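You operate a simulated robot arm through the tools that you are given. There is no shell and no other tool. Be economical: measure what you need, move in short steps, check, and stop when the job is done.

Carry out the task below with a simulated two-armed robot. There is one attempt and no reset: what you move stays moved.

TASK
Tighten the lid's loose knob, move the round dish to the red mat and cover it.
Fine: hold the lid, pointer to TIGHT; spoon out on the plate; dish in both hands.

It is judged by the outcome, as a careful person would: the job done as asked, and still so three seconds after it is handed in. It fails if anything else is knocked over, pushed out of place, dropped, spilled or broken. Lids that push on must go on centred and level and be pressed home; caps that screw on are set level and turned clockwise until they are tight.

THE ROBOT
Two 6-joint arms with two-finger parallel grippers on one trunk, on a base that drives. Base frame: it is fixed to the floor where the robot stands at the start and does not move with it; the origin is under the middle of the robot, x ahead of it, y to its left, z up; the surface under the hand at the start is at about z = 0.75. Lengths are in m, angles in rad, forces in N, time in s.
The left shoulder is at the start at [0.06, 0.187, 1.022], the right one opposite. With the tool pointing down near the work surface each hand reaches from about 0.26 to 0.62 m from the robot's upright axis, wherever it stands, measured 20 degrees to its own side. Places, roughly: black knob [0.5, 0.1, 0.8]. Payload 1.57 kg a hand.
The TCP of each hand is the grasp point between the finger pads, 0.03 m short of the fingertips. In the tool frame z runs along the fingers and y along their closing line. The gripper opens to 0.11 m. The fingers are 0.024 m wide and 0.012 m thick; the gripper's body (0.048 by 0.112 m) begins 0.078 m behind the TCP.
Orientation is that of the tool frame in the base frame, as a unit quaternion [w, x, y, z]. With the fingers straight down and closing along the base's y, the tool's x points along the base's -x, its y along +y and its z along -z.

THE INTERFACE
- The arms move only by the tool play_rows. It takes "left_increments", "right_increments" or both (then of equal length, played together; a hand with none holds still); each is a list of rows, each a list of 6 numbers: the shift along the tool's x, y, z in units of 500 mm (1.0 is 500 mm), then the turn, a rotation vector about the tool's x, y, z in units of 120 degrees (1.0 is 120 degrees). In form: [[x, y, z, ax, ay, az], ...]. A call has 1 to 8 rows; each row is the pose to reach, as a shift and turn from the pose commanded when the call began, along the tool's axes at that moment. "left_hand" and "right_hand" are, for a hand that has rows, the closure, from 0 (fully open) to 1 (shut), set as the call begins (left out, the last holds). A call with a number of a shift or a turn outside -1 to 1 is refused whole. Rows are played at 5 a second. More than 0.05 m and 0.15 rad between two rows, or a gripper value outside its range, and nothing of the call is played. A pose out of reach is approached as far as the arm can. The call stops where the force on the tool passes 40 N (or 10 N more than at its start, if that is more) or the arm is blocked; 0.2 s more then pass. The fingers move at their own pace (about 0.153 m/s each) and stop on an object; they squeeze with about 24 N. The grip force told is the motor's: it shows also when the fingers shut on nothing. Time passes only in rows, and 0.2 s behind the last, so rows that repeat a pose let the fingers close. It gives the time, the measured TCP pose, the force on the tool (base axes), the opening and the grip force at its end, in the units of the frame above (readings bear some noise), with the torque about the TCP (base axes, N m) and any sound that the robot's microphone picked up.
- Cameras (640 x 400 px; columns grow to the right, rows downward): "scene" is now at [0.0152, -0.0029, 1.5611]; the picture's right is [-0.05, -1.00, 0.00], its down [-0.79, 0.04, -0.62] and it looks along [0.61, -0.03, -0.79] (base axes); focal length 248 px, centre (320, 200). "left" rides on the left gripper at [0.07, -0.016, -0.141] in its tool frame; the picture's right is [0.23, 0.97, 0.00], its down [-0.86, 0.20, -0.48] and it looks along [-0.47, 0.11, 0.88] (tool axes); focal length 222 px, centre (320, 200). "right" rides on the right gripper at [0.07, 0.016, -0.141] in its tool frame; the picture's right is [-0.23, 0.97, 0.00], its down [-0.86, -0.20, -0.48] and it looks along [-0.47, -0.11, 0.88] (tool axes); focal length 222 px, centre (320, 200). There is no depth. A picture from a camera that has moved, and an enlarged one, comes with that camera's place and axes in the base frame and with its lens.
- snapshot(camera): a new picture of that camera. The clock stands still meanwhile.
- raise_lower(by): slides the trunk up (or, below 0, down) by that many m; the arms and the scene camera ride with it, the base frame stays. It gives what a move gives, with no picture.
- drive_base(legs): drives the robot by 1 to 6 legs, each [ahead, left, turn to the left] in m, m and rad, along the robot's own axes; the way and the turn of a leg run together, so that a leg with both is an arc; at most 1.5 m and 3.142 rad a leg. The arms and the cameras ride along, it lands a little off, and it stops where it bumps. It gives what a move gives.
- head_to(pan, tilt): turns the head with the scene camera to pan (to the left, within 1.501 rad either way) and tilt (down, from -0.506 to 1.204), counted from straight ahead of the robot. It gives what a move gives.
- zoom(camera, box): a new picture of the part [left, top, right, bottom] of that camera's present view, enlarged. The clock stands still meanwhile.
- finish_job(): hands the job in; it is judged then, once.

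Work in short steps. Places have to be worked out from the pictures, the camera data and where the tool is seen: move nearer, look again, correct. Check each grasp and each placing, and mend what went wrong. You have 120 turns and 88 pictures in all, those below and enlarged ones among them. Open the grippers and draw the arms clear of the work before you hand the job in, unless the task says otherwise; then end with one line.

The tools are called after "Request:" as name(argument=value, ...) on one line, values as JSON. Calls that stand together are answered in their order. play_rows: Moves the arms, as the interface text tells. Its arguments: {"type":"object","properties":{"left_increments":{"type":"array","items":{"type":"array","items":{"type":"number"}}},"left_hand":{"type":"number"},"right_increments":{"type":"array","items":{"type":"array","items":{"type":"number"}}},"right_hand":{"type":"number"}},"required":[]} The other tools are called the same way: raise_lower (by) slides the trunk up or down; drive_base (legs) drives the base; head_to (pan, tilt) turns the head that bears the scene camera; snapshot (camera) takes a picture; zoom (camera, box) takes an enlarged picture of a part of a camera's view; finish_job () hands the job in.

At the start:

```text
clock: 0.0
left_position: [0.4025, 0.0494, 1.1047]
left_tool_rot: [0.0, 0.001, 1.0, 0.0]
left_ft_force: [-0.4, 0.2, 0.3]
left_moment: [0.01, 0.0, 0.02]
left_opening: 0.11
left_grasp_force: 0.2
right_position: [0.3592, -0.2843, 1.1459]
right_tool_rot: [0.0, -0.001, 1.0, 0.0]
right_ft_force: [0.2, -0.4, -0.9]
right_moment: [-0.04, -0.02, 0.03]
right_opening: 0.1102
right_grasp_force: 0.0
trunk travel left (down, up): [-0.65, 0.34]
robot x, y, heading: [0.0002, -0.0, -0.001]
head pan, tilt: [-0.047, 0.908]
```

scene: 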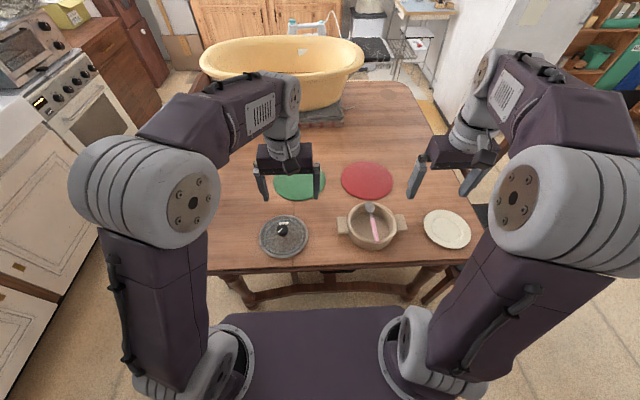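
right: 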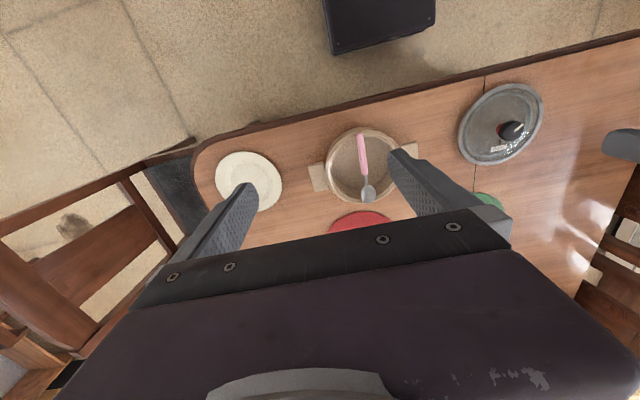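
left: 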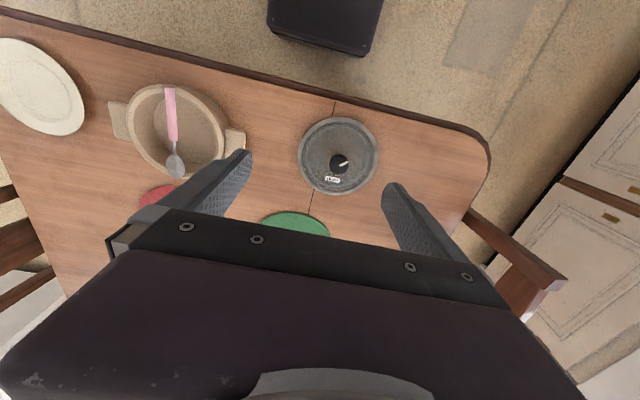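

I start by enlarging the lid and the dish in the scene view to work out their places.

Request:
zoom(camera="scene", box=[240, 190, 340, 270])

Request:
zoom(camera="scene", box=[320, 150, 480, 270])

Request:
zoom(camera="left", box=[280, 100, 400, 210])

```text
5.00 times, centred on (290, 230) of scene
camera zoom: at [0.0152, -0.0029, 1.5611], right [-0.05, -1.0, 0.0], down [-0.79, 0.04, -0.62], along [0.61, -0.03, -0.79], focal length 1239 px, centre (470, 50)
```

zoom: 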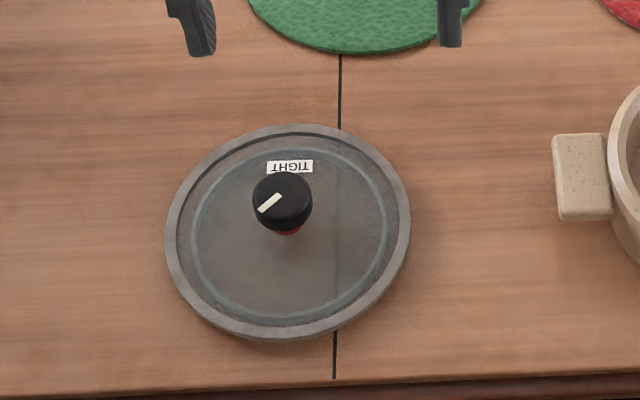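

```text
3.33 times, centred on (400, 210) of scene
camera zoom: at [0.0152, -0.0029, 1.5611], right [-0.05, -1.0, 0.0], down [-0.79, 0.04, -0.62], along [0.61, -0.03, -0.79], focal length 826 px, centre (53, 167)
```

zoom: 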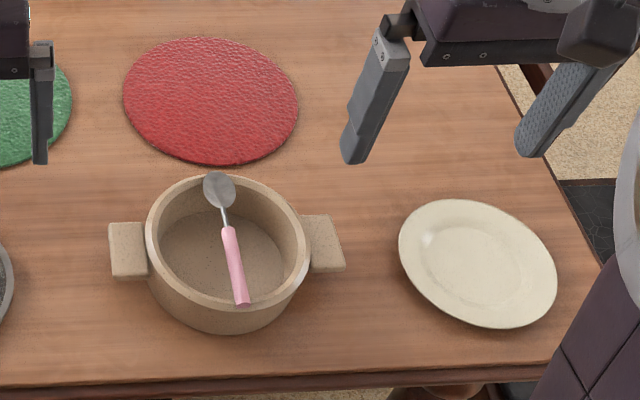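

```text
3.64 times, centred on (340, 155) of left
camera zoom: at [0.3329, 0.0324, 1.2452], right [-0.23, 0.97, 0.0], down [0.86, 0.2, 0.48], along [0.47, 0.11, -0.88], focal length 808 px, centre (247, 364)
```

zoom: 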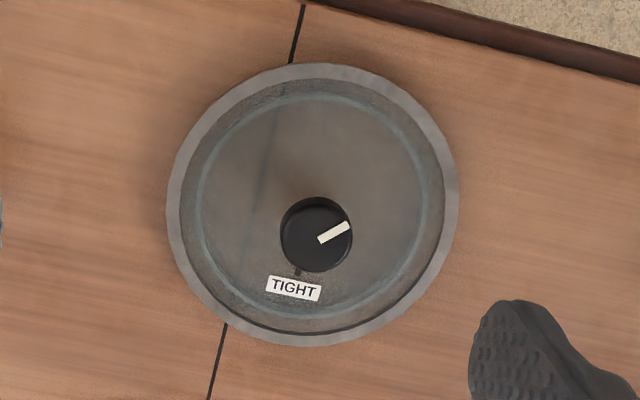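

The lid (centre about [0.465, 0.107], radius about 0.09) has its pointer about 130° counter-clockwise of TIGHT, which lies on +x. The red mat is at about x = 0.74, so I need to know how far the base can go ahead. I tilt the head down to see the table edge and the base.

Request:
head_to(pan=0, tilt=1.2)

Request:
snapshot(camera="scene")

```text
clock: 0.8
left_position: [0.403, 0.0493, 1.1043]
left_tool_rot: [0.0, 0.0, 1.0, 0.0]
left_ft_force: [0.3, -0.8, -0.9]
left_moment: [0.01, 0.01, -0.01]
left_opening: 0.1099
left_grasp_force: 0.1
right_position: [0.36, -0.2845, 1.1472]
right_tool_rot: [0.0, 0.0, 1.0, 0.001]
right_ft_force: [-0.3, 0.2, 0.2]
right_moment: [0.01, 0.02, 0.02]
right_opening: 0.11
right_grasp_force: 0.1
trunk travel left (down, up): [-0.65, 0.34]
robot x, y, heading: [0.0009, -0.0031, -0.002]
head pan, tilt: [0.0, 1.201]
```

```text
81 pictures are left
camera scene: at [-0.0038, 0.0006, 1.5419], right [0.0, -1.0, 0.0], down [-0.93, 0.0, -0.36], along [0.36, 0.0, -0.93], focal length 248 px, centre (320, 200)
```

scene: 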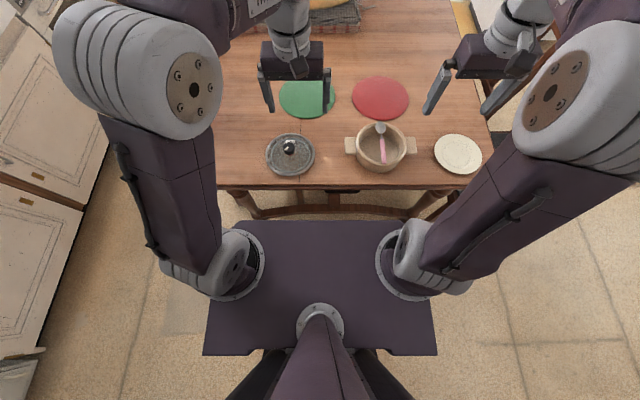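

The shoulder platform is above table height, so there is room to drive some way ahead. First I drive 0.1 m to the left, so that both hands reach the lid, and then look closer.

Request:
drive_base(legs=[[0, 0.1, 0]])

Request:
head_to(pan=0, tilt=0.95)

Request:
snapshot(camera="scene")

Request:
snapshot(camera="right")

```text
clock: 1.9
left_position: [0.4032, 0.15, 1.1036]
left_tool_rot: [0.0, 0.0, 1.0, 0.0]
left_ft_force: [0.9, 0.7, 0.0]
left_moment: [-0.01, 0.03, 0.01]
left_opening: 0.1099
left_grasp_force: 0.1
right_position: [0.3598, -0.1846, 1.1469]
right_tool_rot: [0.0, 0.0, 1.0, 0.0]
right_ft_force: [0.7, 0.6, -0.8]
right_moment: [-0.01, -0.05, 0.01]
right_opening: 0.1101
right_grasp_force: 0.1
trunk travel left (down, up): [-0.65, 0.34]
robot x, y, heading: [0.0009, 0.1006, -0.001]
head pan, tilt: [0.0, 1.201]
```

```text
clock: 2.7
left_position: [0.404, 0.1492, 1.1029]
left_tool_rot: [0.0, 0.0, 1.0, -0.001]
left_ft_force: [0.4, 0.1, -0.3]
left_moment: [-0.03, 0.0, 0.03]
left_opening: 0.11
left_grasp_force: 0.0
right_position: [0.3599, -0.1843, 1.1466]
right_tool_rot: [-0.001, -0.001, 1.0, 0.001]
right_ft_force: [0.1, -0.7, 0.9]
right_moment: [0.02, -0.01, -0.01]
right_opening: 0.1096
right_grasp_force: 0.0
trunk travel left (down, up): [-0.65, 0.34]
robot x, y, heading: [-0.0016, 0.0958, -0.003]
head pan, tilt: [0.0, 0.949]
```

```text
80 pictures are left
camera scene: at [0.0128, 0.1012, 1.558], right [0.0, -1.0, 0.0], down [-0.81, 0.0, -0.58], along [0.58, 0.0, -0.81], focal length 248 px, centre (320, 200)
```

scene: 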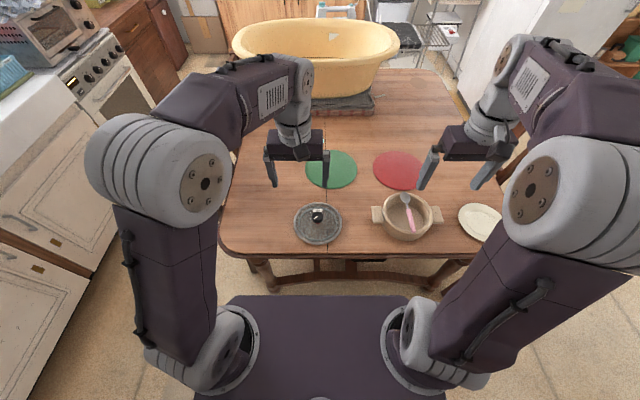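

```text
79 pictures are left
camera right: at [0.2906, -0.1659, 1.2884], right [0.23, 0.97, 0.0], down [0.86, -0.2, 0.48], along [0.47, -0.11, -0.88], focal length 222 px, centre (320, 200)
```

right: 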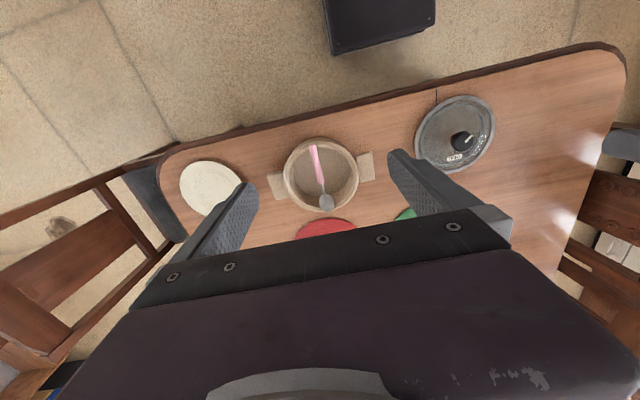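

The lid centre comes out at about [0.471, 0.109]. To learn its thickness and whether there is a gap under its rim, I bring the right hand to a low, tilted view (fingers turned towards +y).

Request:
play_rows(right_increments=[[-0.005, 0.016, 0.054, -0.06, 0, 0], [-0.01, 0.032, 0.108, -0.12, 0, 0], [-0.015, 0.048, 0.162, -0.18, 0, 0], [-0.02, 0.064, 0.217, -0.24, 0, 0], [-0.025, 0.08, 0.271, -0.3, 0, 0], [-0.03, 0.096, 0.325, -0.36, 0, 0], [-0.035, 0.112, 0.38, -0.42, 0, 0], [-0.04, 0.128, 0.434, -0.48, 0, 0]])

Request:
snapshot(camera="right")

```text
clock: 4.5
left_position: [0.4034, 0.1484, 1.1026]
left_tool_rot: [0.0, 0.0, 1.0, 0.0]
left_ft_force: [-0.3, 0.6, -0.6]
left_moment: [0.03, 0.03, 0.0]
left_opening: 0.1099
left_grasp_force: 0.1
right_position: [0.3811, -0.1193, 0.9309]
right_tool_rot: [0.001, 0.001, 0.876, 0.482]
right_ft_force: [0.5, -0.6, -1.4]
right_moment: [-0.01, 0.0, 0.02]
right_opening: 0.1101
right_grasp_force: 0.0
trunk travel left (down, up): [-0.65, 0.34]
robot x, y, heading: [0.0015, 0.0988, 0.002]
head pan, tilt: [0.0, 0.949]
```

```text
78 pictures are left
camera right: at [0.3113, -0.229, 1.0193], right [0.23, 0.52, 0.82], down [0.85, -0.51, 0.09], along [0.47, 0.68, -0.56], focal length 222 px, centre (320, 200)
```

right: 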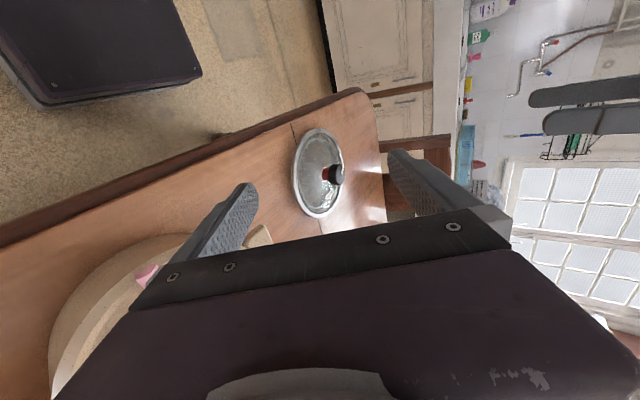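

Request:
zoom(camera="right", box=[270, 115, 370, 225])

```text
3.64 times, centred on (320, 170) of right
camera zoom: at [0.3113, -0.229, 1.0193], right [0.23, 0.52, 0.82], down [0.85, -0.51, 0.09], along [0.47, 0.68, -0.56], focal length 808 px, centre (320, 309)
```

zoom: 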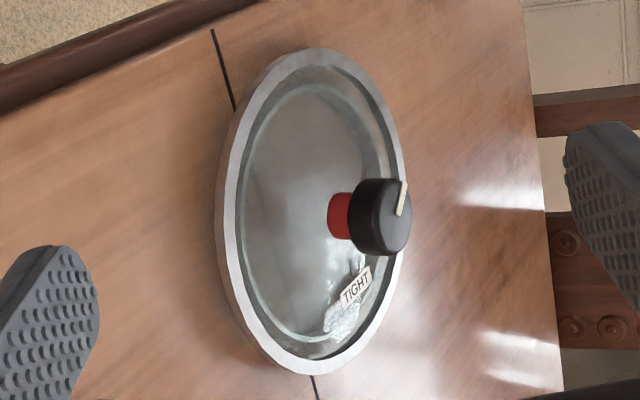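

The lid has a raised metal rim and the knob stands proud on a red collar. The free +y side suits a holding hand best, so I bring the left hand there, low and tilted, to see the rim from the side.

Request:
play_rows(left_increments=[[-0.015, 0.043, 0.055, 0.07, 0, 0], [-0.03, 0.086, 0.11, 0.14, 0, 0], [-0.045, 0.129, 0.165, 0.21, 0, 0], [-0.06, 0.172, 0.22, 0.28, 0, 0], [-0.075, 0.215, 0.275, 0.35, 0, 0], [-0.09, 0.258, 0.33, 0.42, 0, 0], [-0.105, 0.3, 0.385, 0.49, 0, 0], [-0.12, 0.34, 0.44, 0.56, 0, 0]])

Request:
snapshot(camera="left")

```text
clock: 6.3
left_position: [0.4631, 0.3201, 0.8834]
left_tool_rot: [0.0, 0.0, 0.831, -0.556]
left_ft_force: [0.3, 0.1, -1.3]
left_moment: [-0.04, 0.03, 0.02]
left_opening: 0.11
left_grasp_force: 0.1
right_position: [0.3814, -0.1185, 0.9312]
right_tool_rot: [-0.001, 0.0, 0.877, 0.481]
right_ft_force: [0.3, 0.0, -0.3]
right_moment: [-0.03, 0.01, 0.0]
right_opening: 0.1099
right_grasp_force: 0.1
trunk travel left (down, up): [-0.65, 0.34]
robot x, y, heading: [0.0, 0.1006, 0.004]
head pan, tilt: [0.0, 0.949]
```

```text
76 pictures are left
camera left: at [0.393, 0.4445, 0.9523], right [-0.23, 0.37, -0.9], down [0.86, 0.52, 0.0], along [0.47, -0.77, -0.44], focal length 222 px, centre (320, 200)
```

left: 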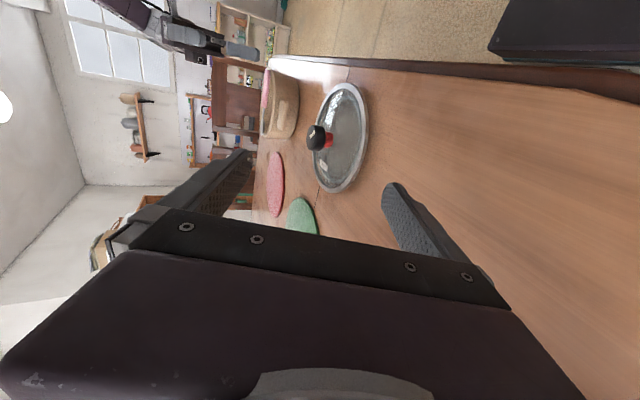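

Request:
zoom(camera="left", box=[290, 75, 380, 200])

```text
3.20 times, centred on (335, 138) of left
camera zoom: at [0.393, 0.4445, 0.9523], right [-0.23, 0.37, -0.9], down [0.86, 0.52, 0.0], along [0.47, -0.77, -0.44], focal length 711 px, centre (272, 400)
```

zoom: 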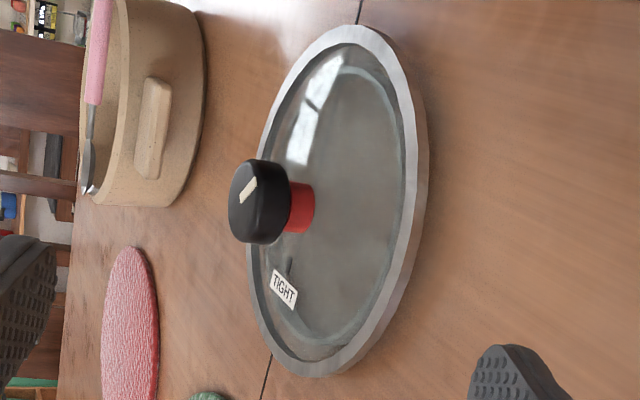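

The rim sits flat on the table, about 8 mm high, and the knob spans about z 0.78–0.807 at about [0.478, 0.109]. The right hand will turn the knob while the left hand presses the rim down from the +y side. I bring the right hand upright above the knob and set the left to a 35° tilt with closed fingers.

Request:
play_rows(right_increments=[[-0.024, 0.035, 0.045, 0.06, 0, 0], [-0.049, 0.07, 0.091, 0.12, 0, 0], [-0.073, 0.104, 0.136, 0.18, 0, 0], [-0.097, 0.139, 0.182, 0.24, 0, 0], [-0.121, 0.174, 0.227, 0.3, 0, 0], [-0.146, 0.208, 0.272, 0.36, 0, 0], [-0.17, 0.243, 0.318, 0.42, 0, 0], [-0.194, 0.278, 0.363, 0.48, 0, 0]], left_increments=[[0, 0, 0, -0.034, 0, 0], [0, 0, 0, -0.067, 0, 0], [0, 0, 0, -0.1, 0, 0], [0, 0, 0, -0.134, 0, 0], [0, 0, 0, -0.167, 0, 0], [0, 0, 0, -0.2, 0, 0], [0, 0, 0, -0.234, 0, 0], [0, 0, 0, -0.268, 0, 0]], left_hand=1)

Request:
snapshot(camera="right")

Request:
snapshot(camera="left")

Request:
snapshot(camera="scene")

```text
clock: 8.1
left_position: [0.4628, 0.3199, 0.8835]
left_tool_rot: [-0.001, 0.0, 0.953, -0.302]
left_ft_force: [0.1, 0.3, 0.1]
left_moment: [-0.03, -0.01, 0.0]
left_opening: 0.0
left_grasp_force: 21.4
right_position: [0.4769, 0.1072, 0.9527]
right_tool_rot: [0.0, 0.0, 1.0, -0.002]
right_ft_force: [-0.1, 0.4, -0.7]
right_moment: [0.0, 0.01, 0.02]
right_opening: 0.1099
right_grasp_force: 0.0
trunk travel left (down, up): [-0.65, 0.34]
robot x, y, heading: [0.0021, 0.1004, 0.001]
head pan, tilt: [0.0, 0.949]
```

```text
74 pictures are left
camera right: at [0.4072, 0.1269, 1.0948], right [0.23, 0.97, 0.0], down [0.85, -0.2, 0.48], along [0.47, -0.11, -0.88], focal length 222 px, centre (320, 200)
```

right: 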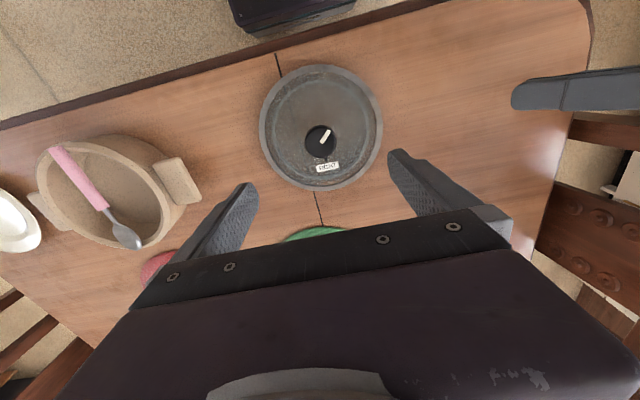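

```text
73 pictures are left
camera left: at [0.3932, 0.3872, 1.0087], right [-0.23, 0.8, -0.56], down [0.86, 0.44, 0.28], along [0.47, -0.42, -0.78], focal length 222 px, centre (320, 200)
```

left: 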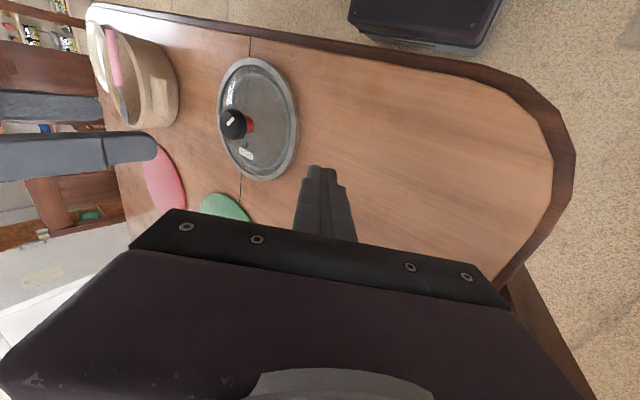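

```text
72 pictures are left
camera scene: at [0.0134, 0.1023, 1.558], right [0.0, -1.0, 0.0], down [-0.81, 0.0, -0.58], along [0.58, 0.0, -0.81], focal length 248 px, centre (320, 200)
```

scene: 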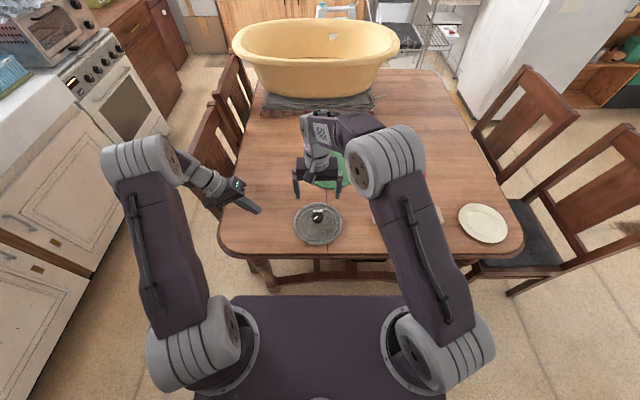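

Knob axis is about [0.474, 0.111]. The left hand goes to just above the rim, while the right turns 64° counter-clockwise to wind up for the turn.

Request:
play_rows(left_increments=[[-0.002, -0.017, 0.028, 0, 0, 0], [-0.004, -0.033, 0.056, 0, 0, 0], [-0.006, -0.05, 0.084, 0, 0, 0], [-0.009, -0.067, 0.112, 0, 0, 0], [-0.012, -0.083, 0.14, 0, 0, 0], [-0.014, -0.1, 0.168, 0, 0, 0], [-0.016, -0.117, 0.196, 0, 0, 0], [-0.018, -0.133, 0.224, 0, 0, 0]], right_increments=[[0.001, 0.001, 0, 0, 0, -0.067], [0.002, 0.002, 0, 0, 0, -0.133], [0.003, 0.003, 0, 0, 0, -0.2], [0.004, 0.004, 0, 0, 0, -0.267], [0.005, 0.005, 0, 0, 0, -0.333], [0.006, 0.006, 0, 0, 0, -0.4], [0.006, 0.007, 0, 0, 0, -0.467], [0.006, 0.008, 0, 0, 0, -0.533]])

Request:
snapshot(camera="right")

Request:
snapshot(camera="left")

```text
clock: 9.9
left_position: [0.4722, 0.2015, 0.83]
left_tool_rot: [0.001, 0.0, 0.954, -0.301]
left_ft_force: [0.0, 0.2, -0.4]
left_moment: [-0.04, 0.02, -0.02]
left_opening: 0.0
left_grasp_force: 21.5
right_position: [0.4736, 0.1108, 0.9503]
right_tool_rot: [0.001, -0.53, 0.848, 0.0]
right_ft_force: [-0.2, 0.2, 0.1]
right_moment: [-0.03, 0.04, 0.0]
right_opening: 0.1102
right_grasp_force: 0.1
trunk travel left (down, up): [-0.65, 0.34]
robot x, y, heading: [0.0027, 0.1022, 0.001]
head pan, tilt: [0.0, 0.949]
```

```text
71 pictures are left
camera right: at [0.4294, 0.0574, 1.0911], right [-0.78, 0.63, 0.0], down [0.55, 0.68, 0.48], along [0.3, 0.37, -0.88], focal length 222 px, centre (320, 200)
```

right: 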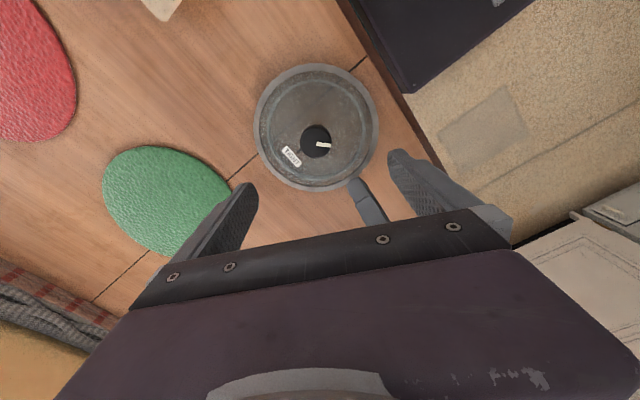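

```text
70 pictures are left
camera left: at [0.4015, 0.2678, 0.9545], right [-0.23, 0.8, -0.56], down [0.85, 0.44, 0.28], along [0.47, -0.41, -0.78], focal length 222 px, centre (320, 200)
```

left: 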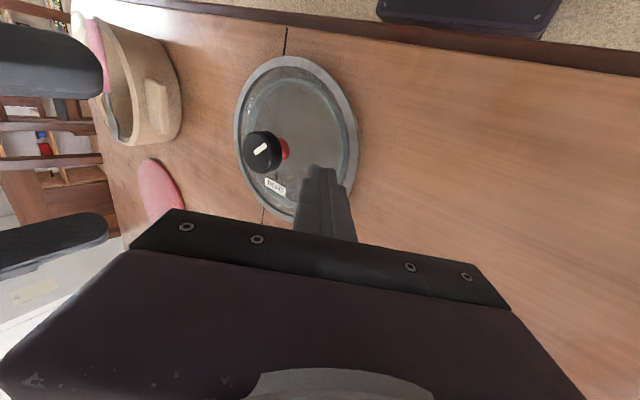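

Left fingertips are over the rim. I lower the left hand towards it, and the right hand gets a narrower opening and comes down around the knob partway.

Request:
play_rows(left_increments=[[0, 0.012, 0.016, 0, 0, 0], [0, 0.023, 0.033, 0, 0, 0], [0, 0.032, 0.046, 0, 0, 0], [0, 0.036, 0.051, 0, 0, 0], [0, 0.039, 0.056, 0, 0, 0]], right_increments=[[0.001, -0.006, 0.04, 0, 0, 0], [0.001, -0.006, 0.08, 0, 0, 0], [0.001, -0.006, 0.12, 0, 0, 0], [0.001, -0.006, 0.16, 0, 0, 0], [0.001, -0.006, 0.19, 0, 0, 0]], right_hand=0.36)

Request:
snapshot(camera="right")

Request:
snapshot(camera="left")

```text
clock: 11.1
left_position: [0.4716, 0.2016, 0.7954]
left_tool_rot: [0.0, 0.0, 0.954, -0.301]
left_ft_force: [-1.1, 0.0, -0.1]
left_moment: [0.01, 0.0, 0.01]
left_opening: 0.0
left_grasp_force: 21.3
right_position: [0.4774, 0.11, 0.8539]
right_tool_rot: [0.0, -0.529, 0.849, 0.0]
right_ft_force: [-0.2, -0.5, 0.2]
right_moment: [-0.01, 0.0, -0.01]
right_opening: 0.0705
right_grasp_force: 0.0
trunk travel left (down, up): [-0.65, 0.34]
robot x, y, heading: [-0.0036, 0.1041, -0.002]
head pan, tilt: [0.0, 0.949]
```

```text
69 pictures are left
camera right: at [0.4324, 0.0568, 0.9963], right [-0.78, 0.63, 0.0], down [0.56, 0.68, 0.48], along [0.3, 0.37, -0.88], focal length 222 px, centre (320, 200)
```

right: 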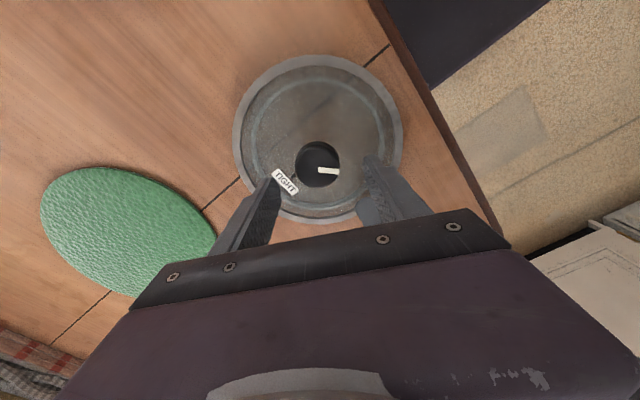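

```text
68 pictures are left
camera left: at [0.4018, 0.2677, 0.9207], right [-0.23, 0.8, -0.56], down [0.86, 0.44, 0.28], along [0.47, -0.42, -0.78], focal length 222 px, centre (320, 200)
```

left: 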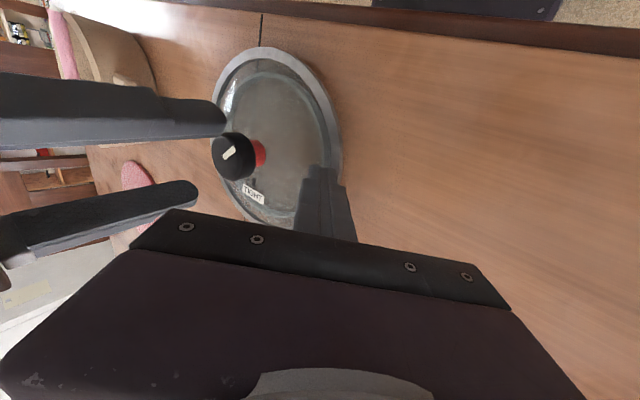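

Everything is lined up. I press the left hand down a few mm more to feel the rim, and lower the right to knob height.

Request:
play_rows(left_increments=[[0, 0.0023, 0.0033, 0, 0, 0], [0, 0.0046, 0.0065, 0, 0, 0], [0, 0.007, 0.0098, 0, 0, 0], [0, 0.0092, 0.0131, 0, 0, 0]], right_increments=[[0.001, 0, 0.025, 0, 0, 0], [0.002, 0, 0.05, 0, 0, 0], [0.002, 0, 0.07, 0, 0, 0], [0.002, 0, 0.082, 0, 0, 0]])

```text
clock: 12.1
left_position: [0.4721, 0.2031, 0.7897]
left_tool_rot: [0.002, 0.001, 0.953, -0.302]
left_ft_force: [1.5, 7.7, 19.6]
left_moment: [0.08, -0.14, 0.08]
left_opening: 0.0
left_grasp_force: 21.3
right_position: [0.4755, 0.11, 0.8158]
right_tool_rot: [0.001, -0.529, 0.848, -0.001]
right_ft_force: [-0.8, 0.1, 0.4]
right_moment: [-0.03, -0.01, -0.04]
right_opening: 0.0706
right_grasp_force: 0.5
trunk travel left (down, up): [-0.65, 0.34]
robot x, y, heading: [-0.0012, 0.0998, 0.002]
head pan, tilt: [0.0, 0.949]
```

The left hand presses the rim with about 20 N. Now I close the right hand on the knob, 3 mm lower.

Request:
play_rows(right_increments=[[0, 0, 0.006, 0, 0, 0], [0, 0, 0.006, 0, 0, 0], [0, 0, 0.006, 0, 0, 0]], right_hand=1)

Request:
zoom(camera="right", box=[210, 60, 430, 260])

Request:
zoom(camera="left", box=[150, 40, 370, 240])

```text
clock: 12.9
left_position: [0.4721, 0.2008, 0.7898]
left_tool_rot: [0.002, 0.001, 0.954, -0.301]
left_ft_force: [6.6, 17.2, 23.9]
left_moment: [0.32, -0.34, 0.09]
left_opening: 0.0
left_grasp_force: 21.4
right_position: [0.4761, 0.1086, 0.8127]
right_tool_rot: [0.002, -0.529, 0.849, -0.001]
right_ft_force: [4.3, -11.4, 14.4]
right_moment: [0.21, -0.61, -0.01]
right_opening: 0.041
right_grasp_force: 24.1
trunk travel left (down, up): [-0.65, 0.34]
robot x, y, heading: [-0.0015, 0.0995, 0.002]
head pan, tilt: [0.0, 0.949]
```

```text
2.00 times, centred on (320, 160) of right
camera zoom: at [0.4301, 0.0551, 0.9539], right [-0.77, 0.63, 0.0], down [0.55, 0.68, 0.48], along [0.31, 0.37, -0.88], focal length 444 px, centre (320, 280)
```

zoom: 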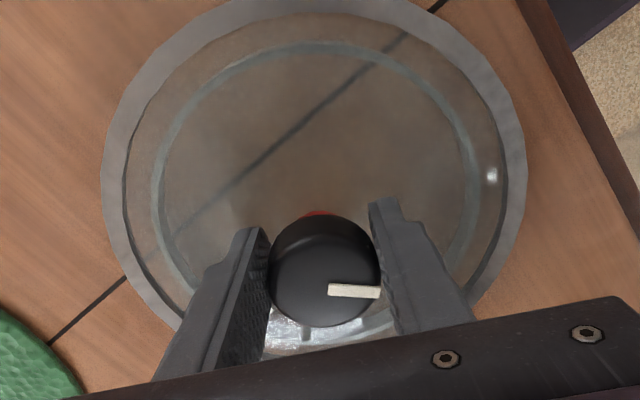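

```text
2.00 times, centred on (260, 140) of left
camera zoom: at [0.4009, 0.2686, 0.9145], right [-0.22, 0.8, -0.56], down [0.85, 0.44, 0.28], along [0.47, -0.41, -0.78], focal length 444 px, centre (440, 320)
```

zoom: 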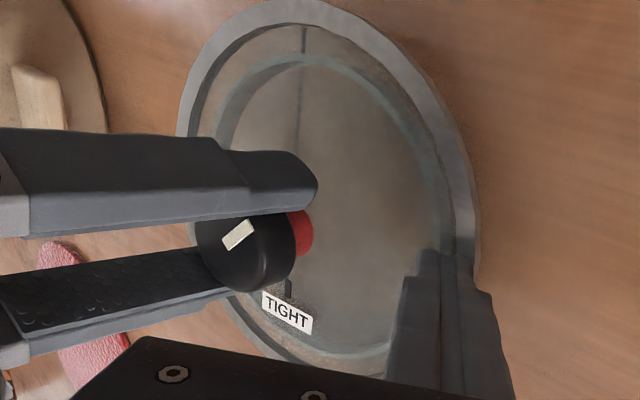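

The knob is gripped (opening 0.041). I start the clockwise turn with a first 32°, easing the side load by 1 mm, and check that the lid stays still.

Request:
play_rows(right_increments=[[0.0014, -0.0018, 0, 0, 0, 0.05], [0.0014, -0.0018, 0, 0, 0, 0.11], [0.0014, -0.0018, 0, 0, 0, 0.17], [0.0014, -0.0018, 0, 0, 0, 0.23], [0.0014, -0.0018, 0, 0, 0, 0.267]])

Request:
zoom(camera="left", box=[150, 40, 370, 240])

```text
clock: 14.1
left_position: [0.4696, 0.1999, 0.7903]
left_tool_rot: [0.001, 0.001, 0.954, -0.301]
left_ft_force: [4.0, -0.6, 35.3]
left_moment: [-0.34, -0.34, 0.08]
left_opening: 0.0
left_grasp_force: 21.3
right_position: [0.475, 0.1087, 0.8125]
right_tool_rot: [0.001, -0.273, 0.962, 0.0]
right_ft_force: [-1.5, 9.5, -1.7]
right_moment: [-0.26, -0.47, 0.16]
right_opening: 0.0418
right_grasp_force: 24.2
trunk travel left (down, up): [-0.65, 0.34]
robot x, y, heading: [-0.0025, 0.1012, 0.003]
head pan, tilt: [0.0, 0.949]
```

```text
2.00 times, centred on (260, 140) of left
camera zoom: at [0.3996, 0.2683, 0.9145], right [-0.22, 0.8, -0.56], down [0.86, 0.44, 0.28], along [0.47, -0.42, -0.78], focal length 444 px, centre (440, 320)
```

zoom: 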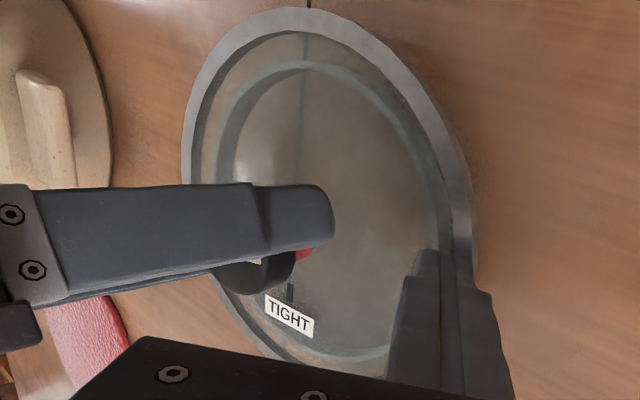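

The lid holds still (TIGHT has not moved). I ease the left press slightly and turn on about 56°.

Request:
play_rows(left_increments=[[0, -0.0012, -0.0016, 0, 0, 0], [0, -0.0012, -0.0016, 0, 0, 0], [0, -0.0012, -0.0016, 0, 0, 0], [0, -0.0012, -0.0016, 0, 0, 0], [0, -0.0012, -0.0016, 0, 0, 0], [0, -0.0012, -0.0016, 0, 0, 0], [0, -0.0012, -0.0016, 0, 0, 0], [0, -0.0012, -0.0016, 0, 0, 0]], right_increments=[[0, 0, 0, 0, 0, 0.059], [0, 0, 0, 0, 0, 0.118], [0, 0, 0, 0, 0, 0.177], [0, 0, 0, 0, 0, 0.236], [0, 0, 0, 0, 0, 0.295], [0, 0, 0, 0, 0, 0.354], [0, 0, 0, 0, 0, 0.413], [0, 0, 0, 0, 0, 0.47]])

Request:
zoom(camera="right", box=[210, 60, 430, 260])

```text
clock: 15.9
left_position: [0.4714, 0.2004, 0.79]
left_tool_rot: [0.002, 0.002, 0.953, -0.302]
left_ft_force: [-3.0, -8.5, 28.8]
left_moment: [-0.53, -0.16, -0.1]
left_opening: 0.0001
left_grasp_force: 21.7
right_position: [0.475, 0.1073, 0.8115]
right_tool_rot: [0.0, 0.213, 0.977, 0.0]
right_ft_force: [-1.0, 15.2, -11.3]
right_moment: [-0.45, 0.06, 0.06]
right_opening: 0.0409
right_grasp_force: 24.1
trunk travel left (down, up): [-0.65, 0.34]
robot x, y, heading: [-0.002, 0.0995, -0.004]
head pan, tilt: [0.0, 0.949]
```

```text
2.00 times, centred on (320, 160) of right
camera zoom: at [0.4182, 0.154, 0.9533], right [0.61, 0.79, 0.0], down [0.69, -0.54, 0.48], along [0.38, -0.29, -0.88], focal length 444 px, centre (320, 280)
```

zoom: 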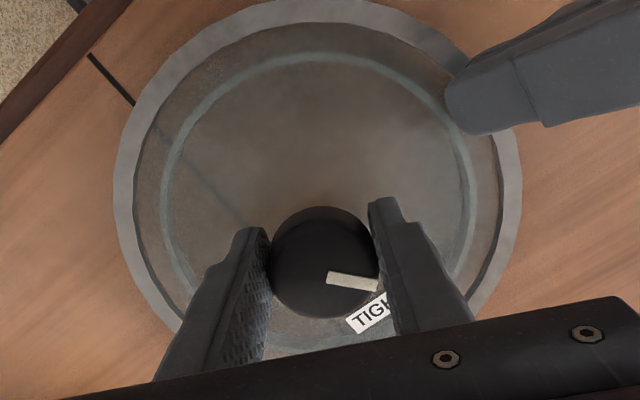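

The knob follows with the tool; about 42° remain. I relax the side load, follow the knob down 1.5 mm and turn on another 34°.

Request:
play_rows(right_increments=[[0.0012, 0.0027, 0.003, 0, 0, 0.05], [0.0012, 0.0027, 0.003, 0, 0, 0.1], [0.0012, 0.0027, 0.003, 0, 0, 0.15], [0.0012, 0.0027, 0.003, 0, 0, 0.2], [0.0012, 0.0027, 0.003, 0, 0, 0.25], [0.0012, 0.0027, 0.003, 0, 0, 0.285]])

Request:
zoom(camera="right", box=[210, 60, 430, 260])

Request:
zoom(camera="left", box=[150, 40, 370, 240])

```text
clock: 17.3
left_position: [0.4711, 0.2019, 0.7908]
left_tool_rot: [0.002, 0.001, 0.954, -0.3]
left_ft_force: [-0.7, 4.6, 26.0]
left_moment: [-0.07, -0.17, 0.03]
left_opening: 0.0
left_grasp_force: 21.0
right_position: [0.4747, 0.1092, 0.8109]
right_tool_rot: [0.001, 0.491, 0.871, 0.0]
right_ft_force: [1.1, -0.5, 0.8]
right_moment: [-0.18, -0.15, -0.01]
right_opening: 0.0404
right_grasp_force: 24.0
trunk travel left (down, up): [-0.65, 0.34]
robot x, y, heading: [-0.0031, 0.1037, -0.001]
head pan, tilt: [0.0, 0.949]
```

```text
2.00 times, centred on (320, 160) of right
camera zoom: at [0.453, 0.1789, 0.9521], right [0.95, 0.31, 0.0], down [0.27, -0.83, 0.48], along [0.15, -0.45, -0.88], focal length 444 px, centre (320, 280)
```

zoom: 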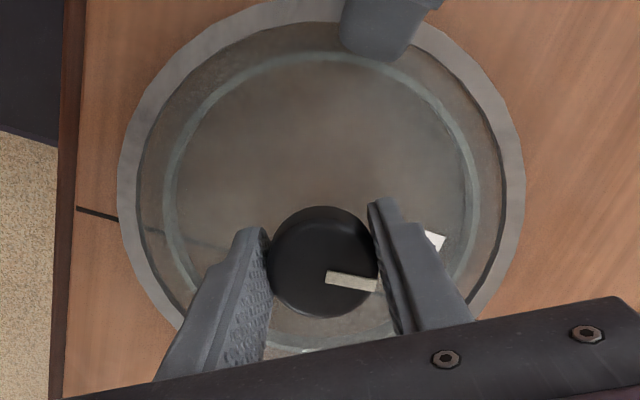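

```text
2.00 times, centred on (260, 140) of left
camera zoom: at [0.3999, 0.2682, 0.9153], right [-0.23, 0.8, -0.56], down [0.85, 0.44, 0.28], along [0.47, -0.42, -0.78], focal length 444 px, centre (440, 320)
```

zoom: 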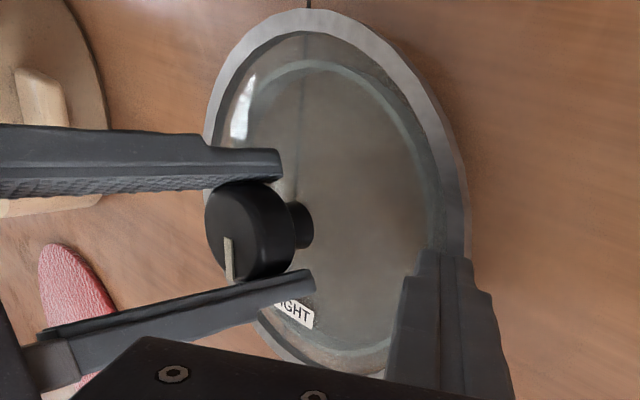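

The red collar is hidden now, and the pointer is about 8° short of TIGHT. I turn on in small steps and watch the torque.

Request:
play_rows(right_increments=[[0, 0, 0, 0, 0, 0.03], [0, 0, 0, 0, 0, 0.06], [0, 0, 0, 0, 0, 0.075]])

Request:
zoom(camera="left", box=[150, 40, 370, 240])

```text
clock: 18.1
left_position: [0.4703, 0.2025, 0.7901]
left_tool_rot: [0.002, 0.0, 0.954, -0.301]
left_ft_force: [3.1, 5.4, 21.3]
left_moment: [-0.03, -0.25, 0.07]
left_opening: 0.0
left_grasp_force: 21.5
right_position: [0.4741, 0.1096, 0.8104]
right_tool_rot: [0.0, 0.558, 0.83, 0.0]
right_ft_force: [-4.1, -1.7, 3.4]
right_moment: [-0.04, 0.2, 0.37]
right_opening: 0.0406
right_grasp_force: 24.0
trunk travel left (down, up): [-0.65, 0.34]
robot x, y, heading: [-0.0013, 0.1027, -0.002]
head pan, tilt: [0.0, 0.949]
```

```text
2.00 times, centred on (260, 140) of left
camera zoom: at [0.4001, 0.2681, 0.9152], right [-0.23, 0.8, -0.56], down [0.85, 0.44, 0.28], along [0.47, -0.41, -0.78], focal length 444 px, centre (440, 320)
```

zoom: 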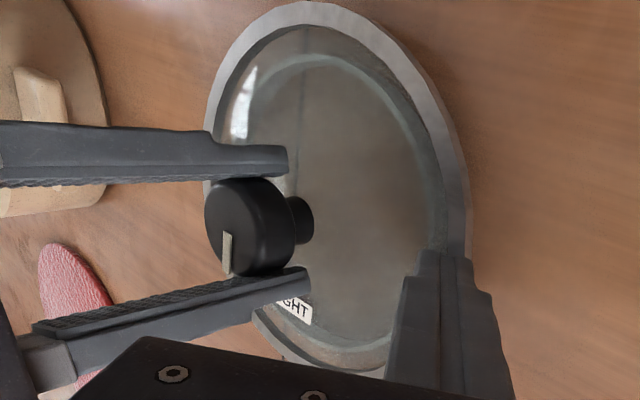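

Torque has risen to 0.37 N·m, so the stop seems reached. I open the right hand and raise it to look.

Request:
play_rows(right_increments=[[0, 0, 0, 0, 0, 0], [0, 0, 0, 0, 0, 0], [0, 0, -0.03, 0, 0, 0], [0, 0, -0.1, 0, 0, 0], [0, 0, -0.19, 0, 0, 0]], right_hand=0.3)

Request:
zoom(camera="right", box=[230, 60, 410, 220])

Request:
zoom(camera="left", box=[150, 40, 370, 240])

```text
clock: 19.3
left_position: [0.47, 0.2002, 0.7895]
left_tool_rot: [0.001, 0.0, 0.954, -0.301]
left_ft_force: [-2.9, 1.0, 10.4]
left_moment: [-0.09, 0.02, -0.01]
left_opening: 0.0001
left_grasp_force: 21.4
right_position: [0.4772, 0.1085, 0.9048]
right_tool_rot: [0.001, 0.557, 0.83, 0.001]
right_ft_force: [0.0, -0.5, -0.3]
right_moment: [-0.01, -0.04, -0.02]
right_opening: 0.0768
right_grasp_force: 0.0
trunk travel left (down, up): [-0.65, 0.34]
robot x, y, heading: [0.0024, 0.1017, -0.005]
head pan, tilt: [0.0, 0.949]
```

```text
2.50 times, centred on (320, 140) of right
camera zoom: at [0.4657, 0.1819, 1.047], right [0.99, 0.16, 0.0], down [0.14, -0.87, 0.48], along [0.08, -0.47, -0.88], focal length 555 px, centre (320, 350)
```

zoom: 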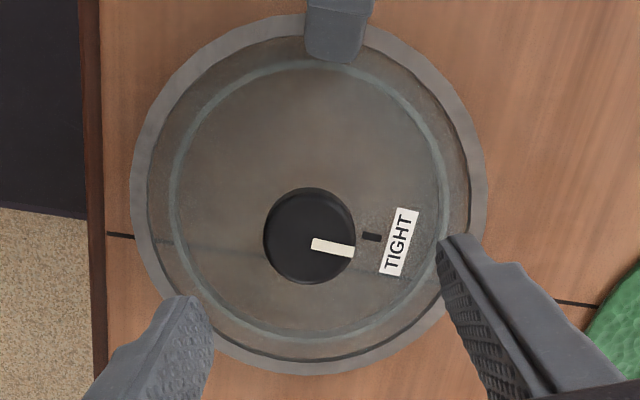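

```text
2.00 times, centred on (260, 140) of left
camera zoom: at [0.4003, 0.2674, 0.9149], right [-0.23, 0.8, -0.56], down [0.85, 0.44, 0.28], along [0.47, -0.42, -0.78], focal length 444 px, centre (440, 320)
```

zoom: 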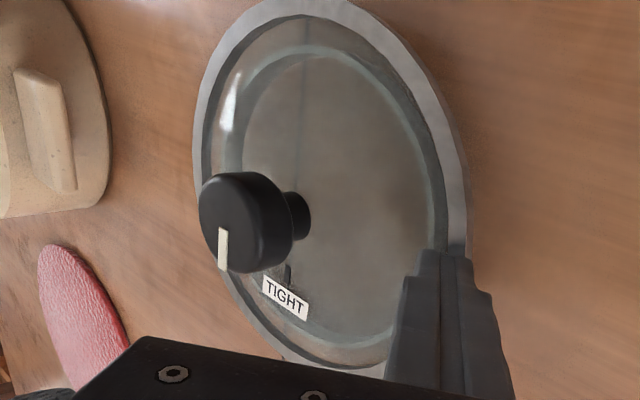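

The pointer lines up with the TIGHT tick and the red collar is gone: the knob is tight. I lift both hands away and turn the right one back to straight.

Request:
play_rows(left_increments=[[0, 0, -0.03, 0, 0, 0], [0, 0, -0.08, 0, 0, 0], [0, 0, -0.14, 0, 0, 0], [0, 0, -0.2, -0.04, 0, 0], [0, 0, -0.26, -0.1, 0, 0], [0, 0, -0.32, -0.16, 0, 0], [0, 0, -0.36, -0.22, 0, 0], [0, 0, -0.4, -0.29, 0, 0]], right_increments=[[0, 0, -0.02, 0, 0, -0.071], [0, 0, -0.04, 0, 0, -0.142], [0, 0, -0.07, 0, 0, -0.213], [0, 0, -0.1, 0, 0, -0.284], [0, 0, -0.13, 0, 0, -0.355], [0, 0, -0.16, 0, 0, -0.426], [0, 0, -0.19, 0, 0, -0.497], [0, 0, -0.22, 0, 0, -0.567]], left_hand=0, right_hand=0.5)

Request:
drive_base(legs=[[0, -0.33, 0]])

Request:
snapshot(camera="scene")

Request:
snapshot(camera="right")

```text
clock: 21.1
left_position: [0.4736, 0.3156, 0.9528]
left_tool_rot: [0.001, 0.0, 1.0, -0.001]
left_ft_force: [-0.5, -0.6, -0.1]
left_moment: [0.01, 0.0, -0.04]
left_opening: 0.1099
left_grasp_force: 0.0
right_position: [0.4777, 0.1085, 1.0142]
right_tool_rot: [0.001, -0.005, 1.0, 0.001]
right_ft_force: [0.6, 0.0, 0.6]
right_moment: [-0.02, -0.01, 0.0]
right_opening: 0.0552
right_grasp_force: 0.0
trunk travel left (down, up): [-0.65, 0.34]
robot x, y, heading: [0.0001, 0.1033, -0.004]
head pan, tilt: [0.0, 0.949]
```

```text
clock: 23.3
left_position: [0.4748, -0.0206, 0.9515]
left_tool_rot: [0.0, 0.003, 1.0, -0.002]
left_ft_force: [-0.5, 0.0, 0.0]
left_moment: [0.03, 0.02, 0.0]
left_opening: 0.1104
left_grasp_force: 0.1
right_position: [0.476, -0.2261, 1.0131]
right_tool_rot: [0.0, 0.0, 1.0, 0.0]
right_ft_force: [0.1, 0.5, 1.0]
right_moment: [-0.02, 0.02, 0.0]
right_opening: 0.0548
right_grasp_force: 0.1
trunk travel left (down, up): [-0.65, 0.34]
robot x, y, heading: [0.0011, -0.2288, -0.01]
head pan, tilt: [0.0, 0.949]
```

```text
58 pictures are left
camera scene: at [0.0118, -0.2312, 1.558], right [-0.01, -1.0, 0.0], down [-0.81, 0.01, -0.58], along [0.58, 0.0, -0.81], focal length 248 px, centre (320, 200)
```

scene: 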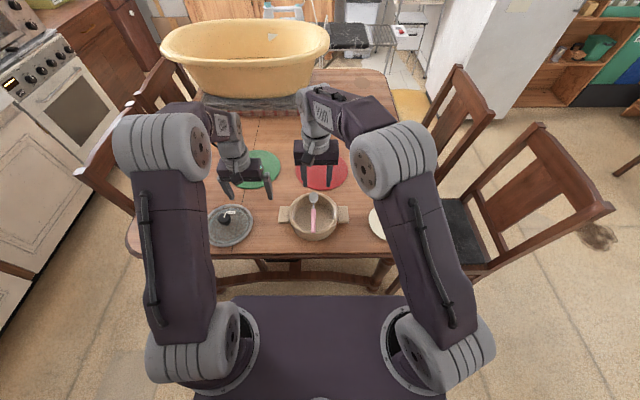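

```text
57 pictures are left
camera right: at [0.4064, -0.2073, 1.1553], right [0.23, 0.97, 0.0], down [0.86, -0.2, 0.48], along [0.47, -0.11, -0.88], focal length 222 px, centre (320, 200)
```

right: 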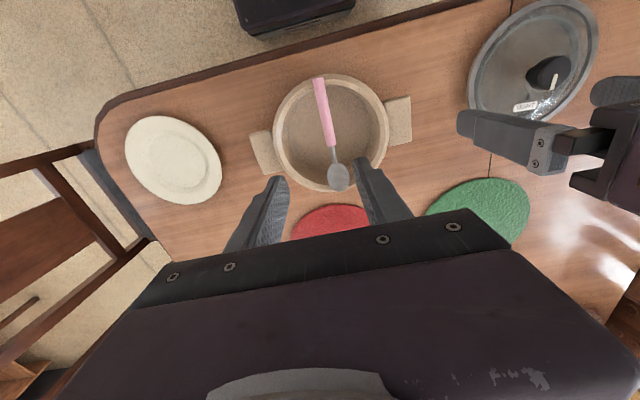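

The hands are over the dish now. I enlarge the dish and the spoon to locate the handle.

Request:
zoom(camera="right", box=[240, 60, 420, 210])

Request:
zoom(camera="left", box=[0, 0, 300, 200])

Request:
zoom(camera="scene", box=[260, 170, 400, 260])

```text
2.67 times, centred on (330, 135) of right
camera zoom: at [0.4064, -0.2073, 1.1553], right [0.23, 0.97, 0.0], down [0.86, -0.2, 0.48], along [0.47, -0.11, -0.88], focal length 592 px, centre (293, 373)
```

zoom: 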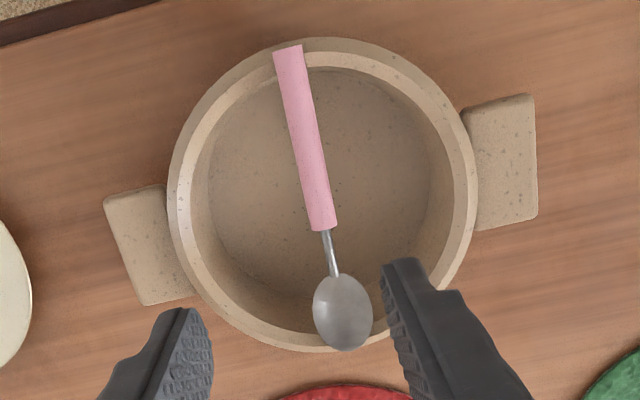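

```text
2.00 times, centred on (150, 100) of left
camera zoom: at [0.4041, -0.0355, 1.094], right [-0.22, 0.98, 0.0], down [0.86, 0.2, 0.48], along [0.47, 0.1, -0.88], focal length 444 px, centre (660, 400)
```

zoom: 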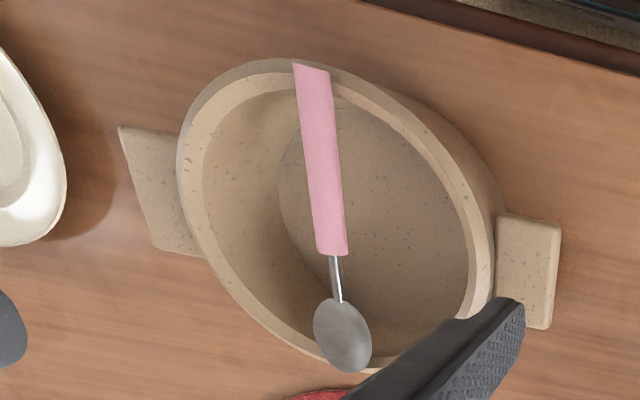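

```text
4.44 times, centred on (330, 215) of scene
camera zoom: at [0.0118, -0.2312, 1.558], right [-0.01, -1.0, 0.0], down [-0.81, 0.01, -0.58], along [0.58, 0.0, -0.81], focal length 1101 px, centre (276, 133)
```

zoom: 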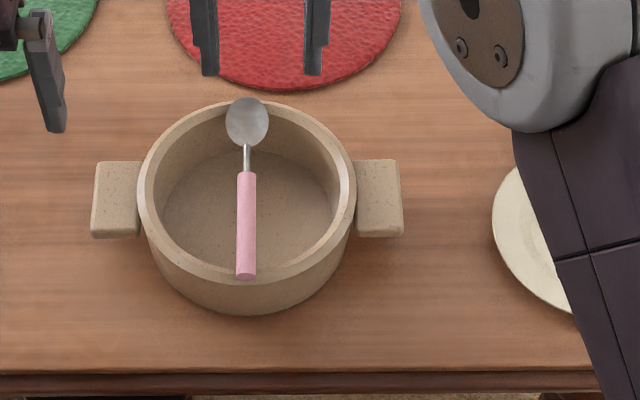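

Triangulating, the spoon lies along x on the rim with its handle middle at about [0.447, -0.209, 0.828]; the dish centre is about [0.479, -0.209] and the handles about [0.488, -0.102] and [0.489, -0.316]. I bring the right hand above the spoon handle.

Request:
play_rows(right_increments=[[0.015, 0.009, 0.06, 0, 0, 0], [0.03, 0.018, 0.12, 0, 0, 0], [0.045, 0.027, 0.18, 0, 0, 0], [0.058, 0.034, 0.24, 0, 0, 0], [0.058, 0.034, 0.276, 0, 0, 0]])

Request:
snapshot(camera="right")

Request:
zoom(camera="scene", box=[260, 140, 400, 260])

```text
clock: 24.5
left_position: [0.4749, -0.0184, 0.9527]
left_tool_rot: [0.0, 0.003, 1.0, -0.002]
left_ft_force: [-0.4, 0.6, -0.3]
left_moment: [0.0, -0.04, 0.0]
left_opening: 0.1098
left_grasp_force: 0.1
right_position: [0.4481, -0.209, 0.8749]
right_tool_rot: [0.0, 0.0, 1.0, 0.0]
right_ft_force: [-1.1, -0.3, -1.2]
right_moment: [-0.04, 0.0, 0.02]
right_opening: 0.0551
right_grasp_force: 0.1
trunk travel left (down, up): [-0.65, 0.34]
robot x, y, heading: [0.0013, -0.229, -0.003]
head pan, tilt: [0.0, 0.949]
```

```text
53 pictures are left
camera right: at [0.3778, -0.1906, 1.0159], right [0.23, 0.97, 0.0], down [0.86, -0.2, 0.48], along [0.47, -0.11, -0.88], focal length 222 px, centre (320, 200)
```

right: 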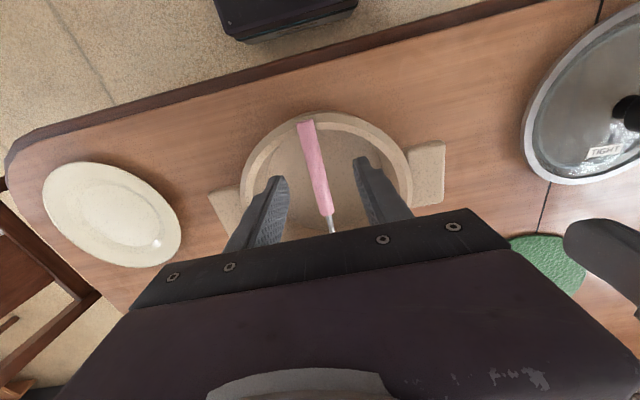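

```text
3.33 times, centred on (330, 200) of scene
camera zoom: at [0.0121, -0.2316, 1.558], right [-0.01, -1.0, 0.0], down [-0.81, 0.01, -0.58], along [0.58, 0.0, -0.81], focal length 826 px, centre (287, 200)
```

zoom: 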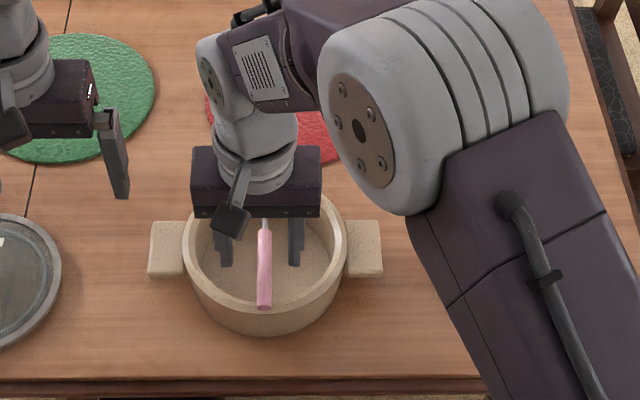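

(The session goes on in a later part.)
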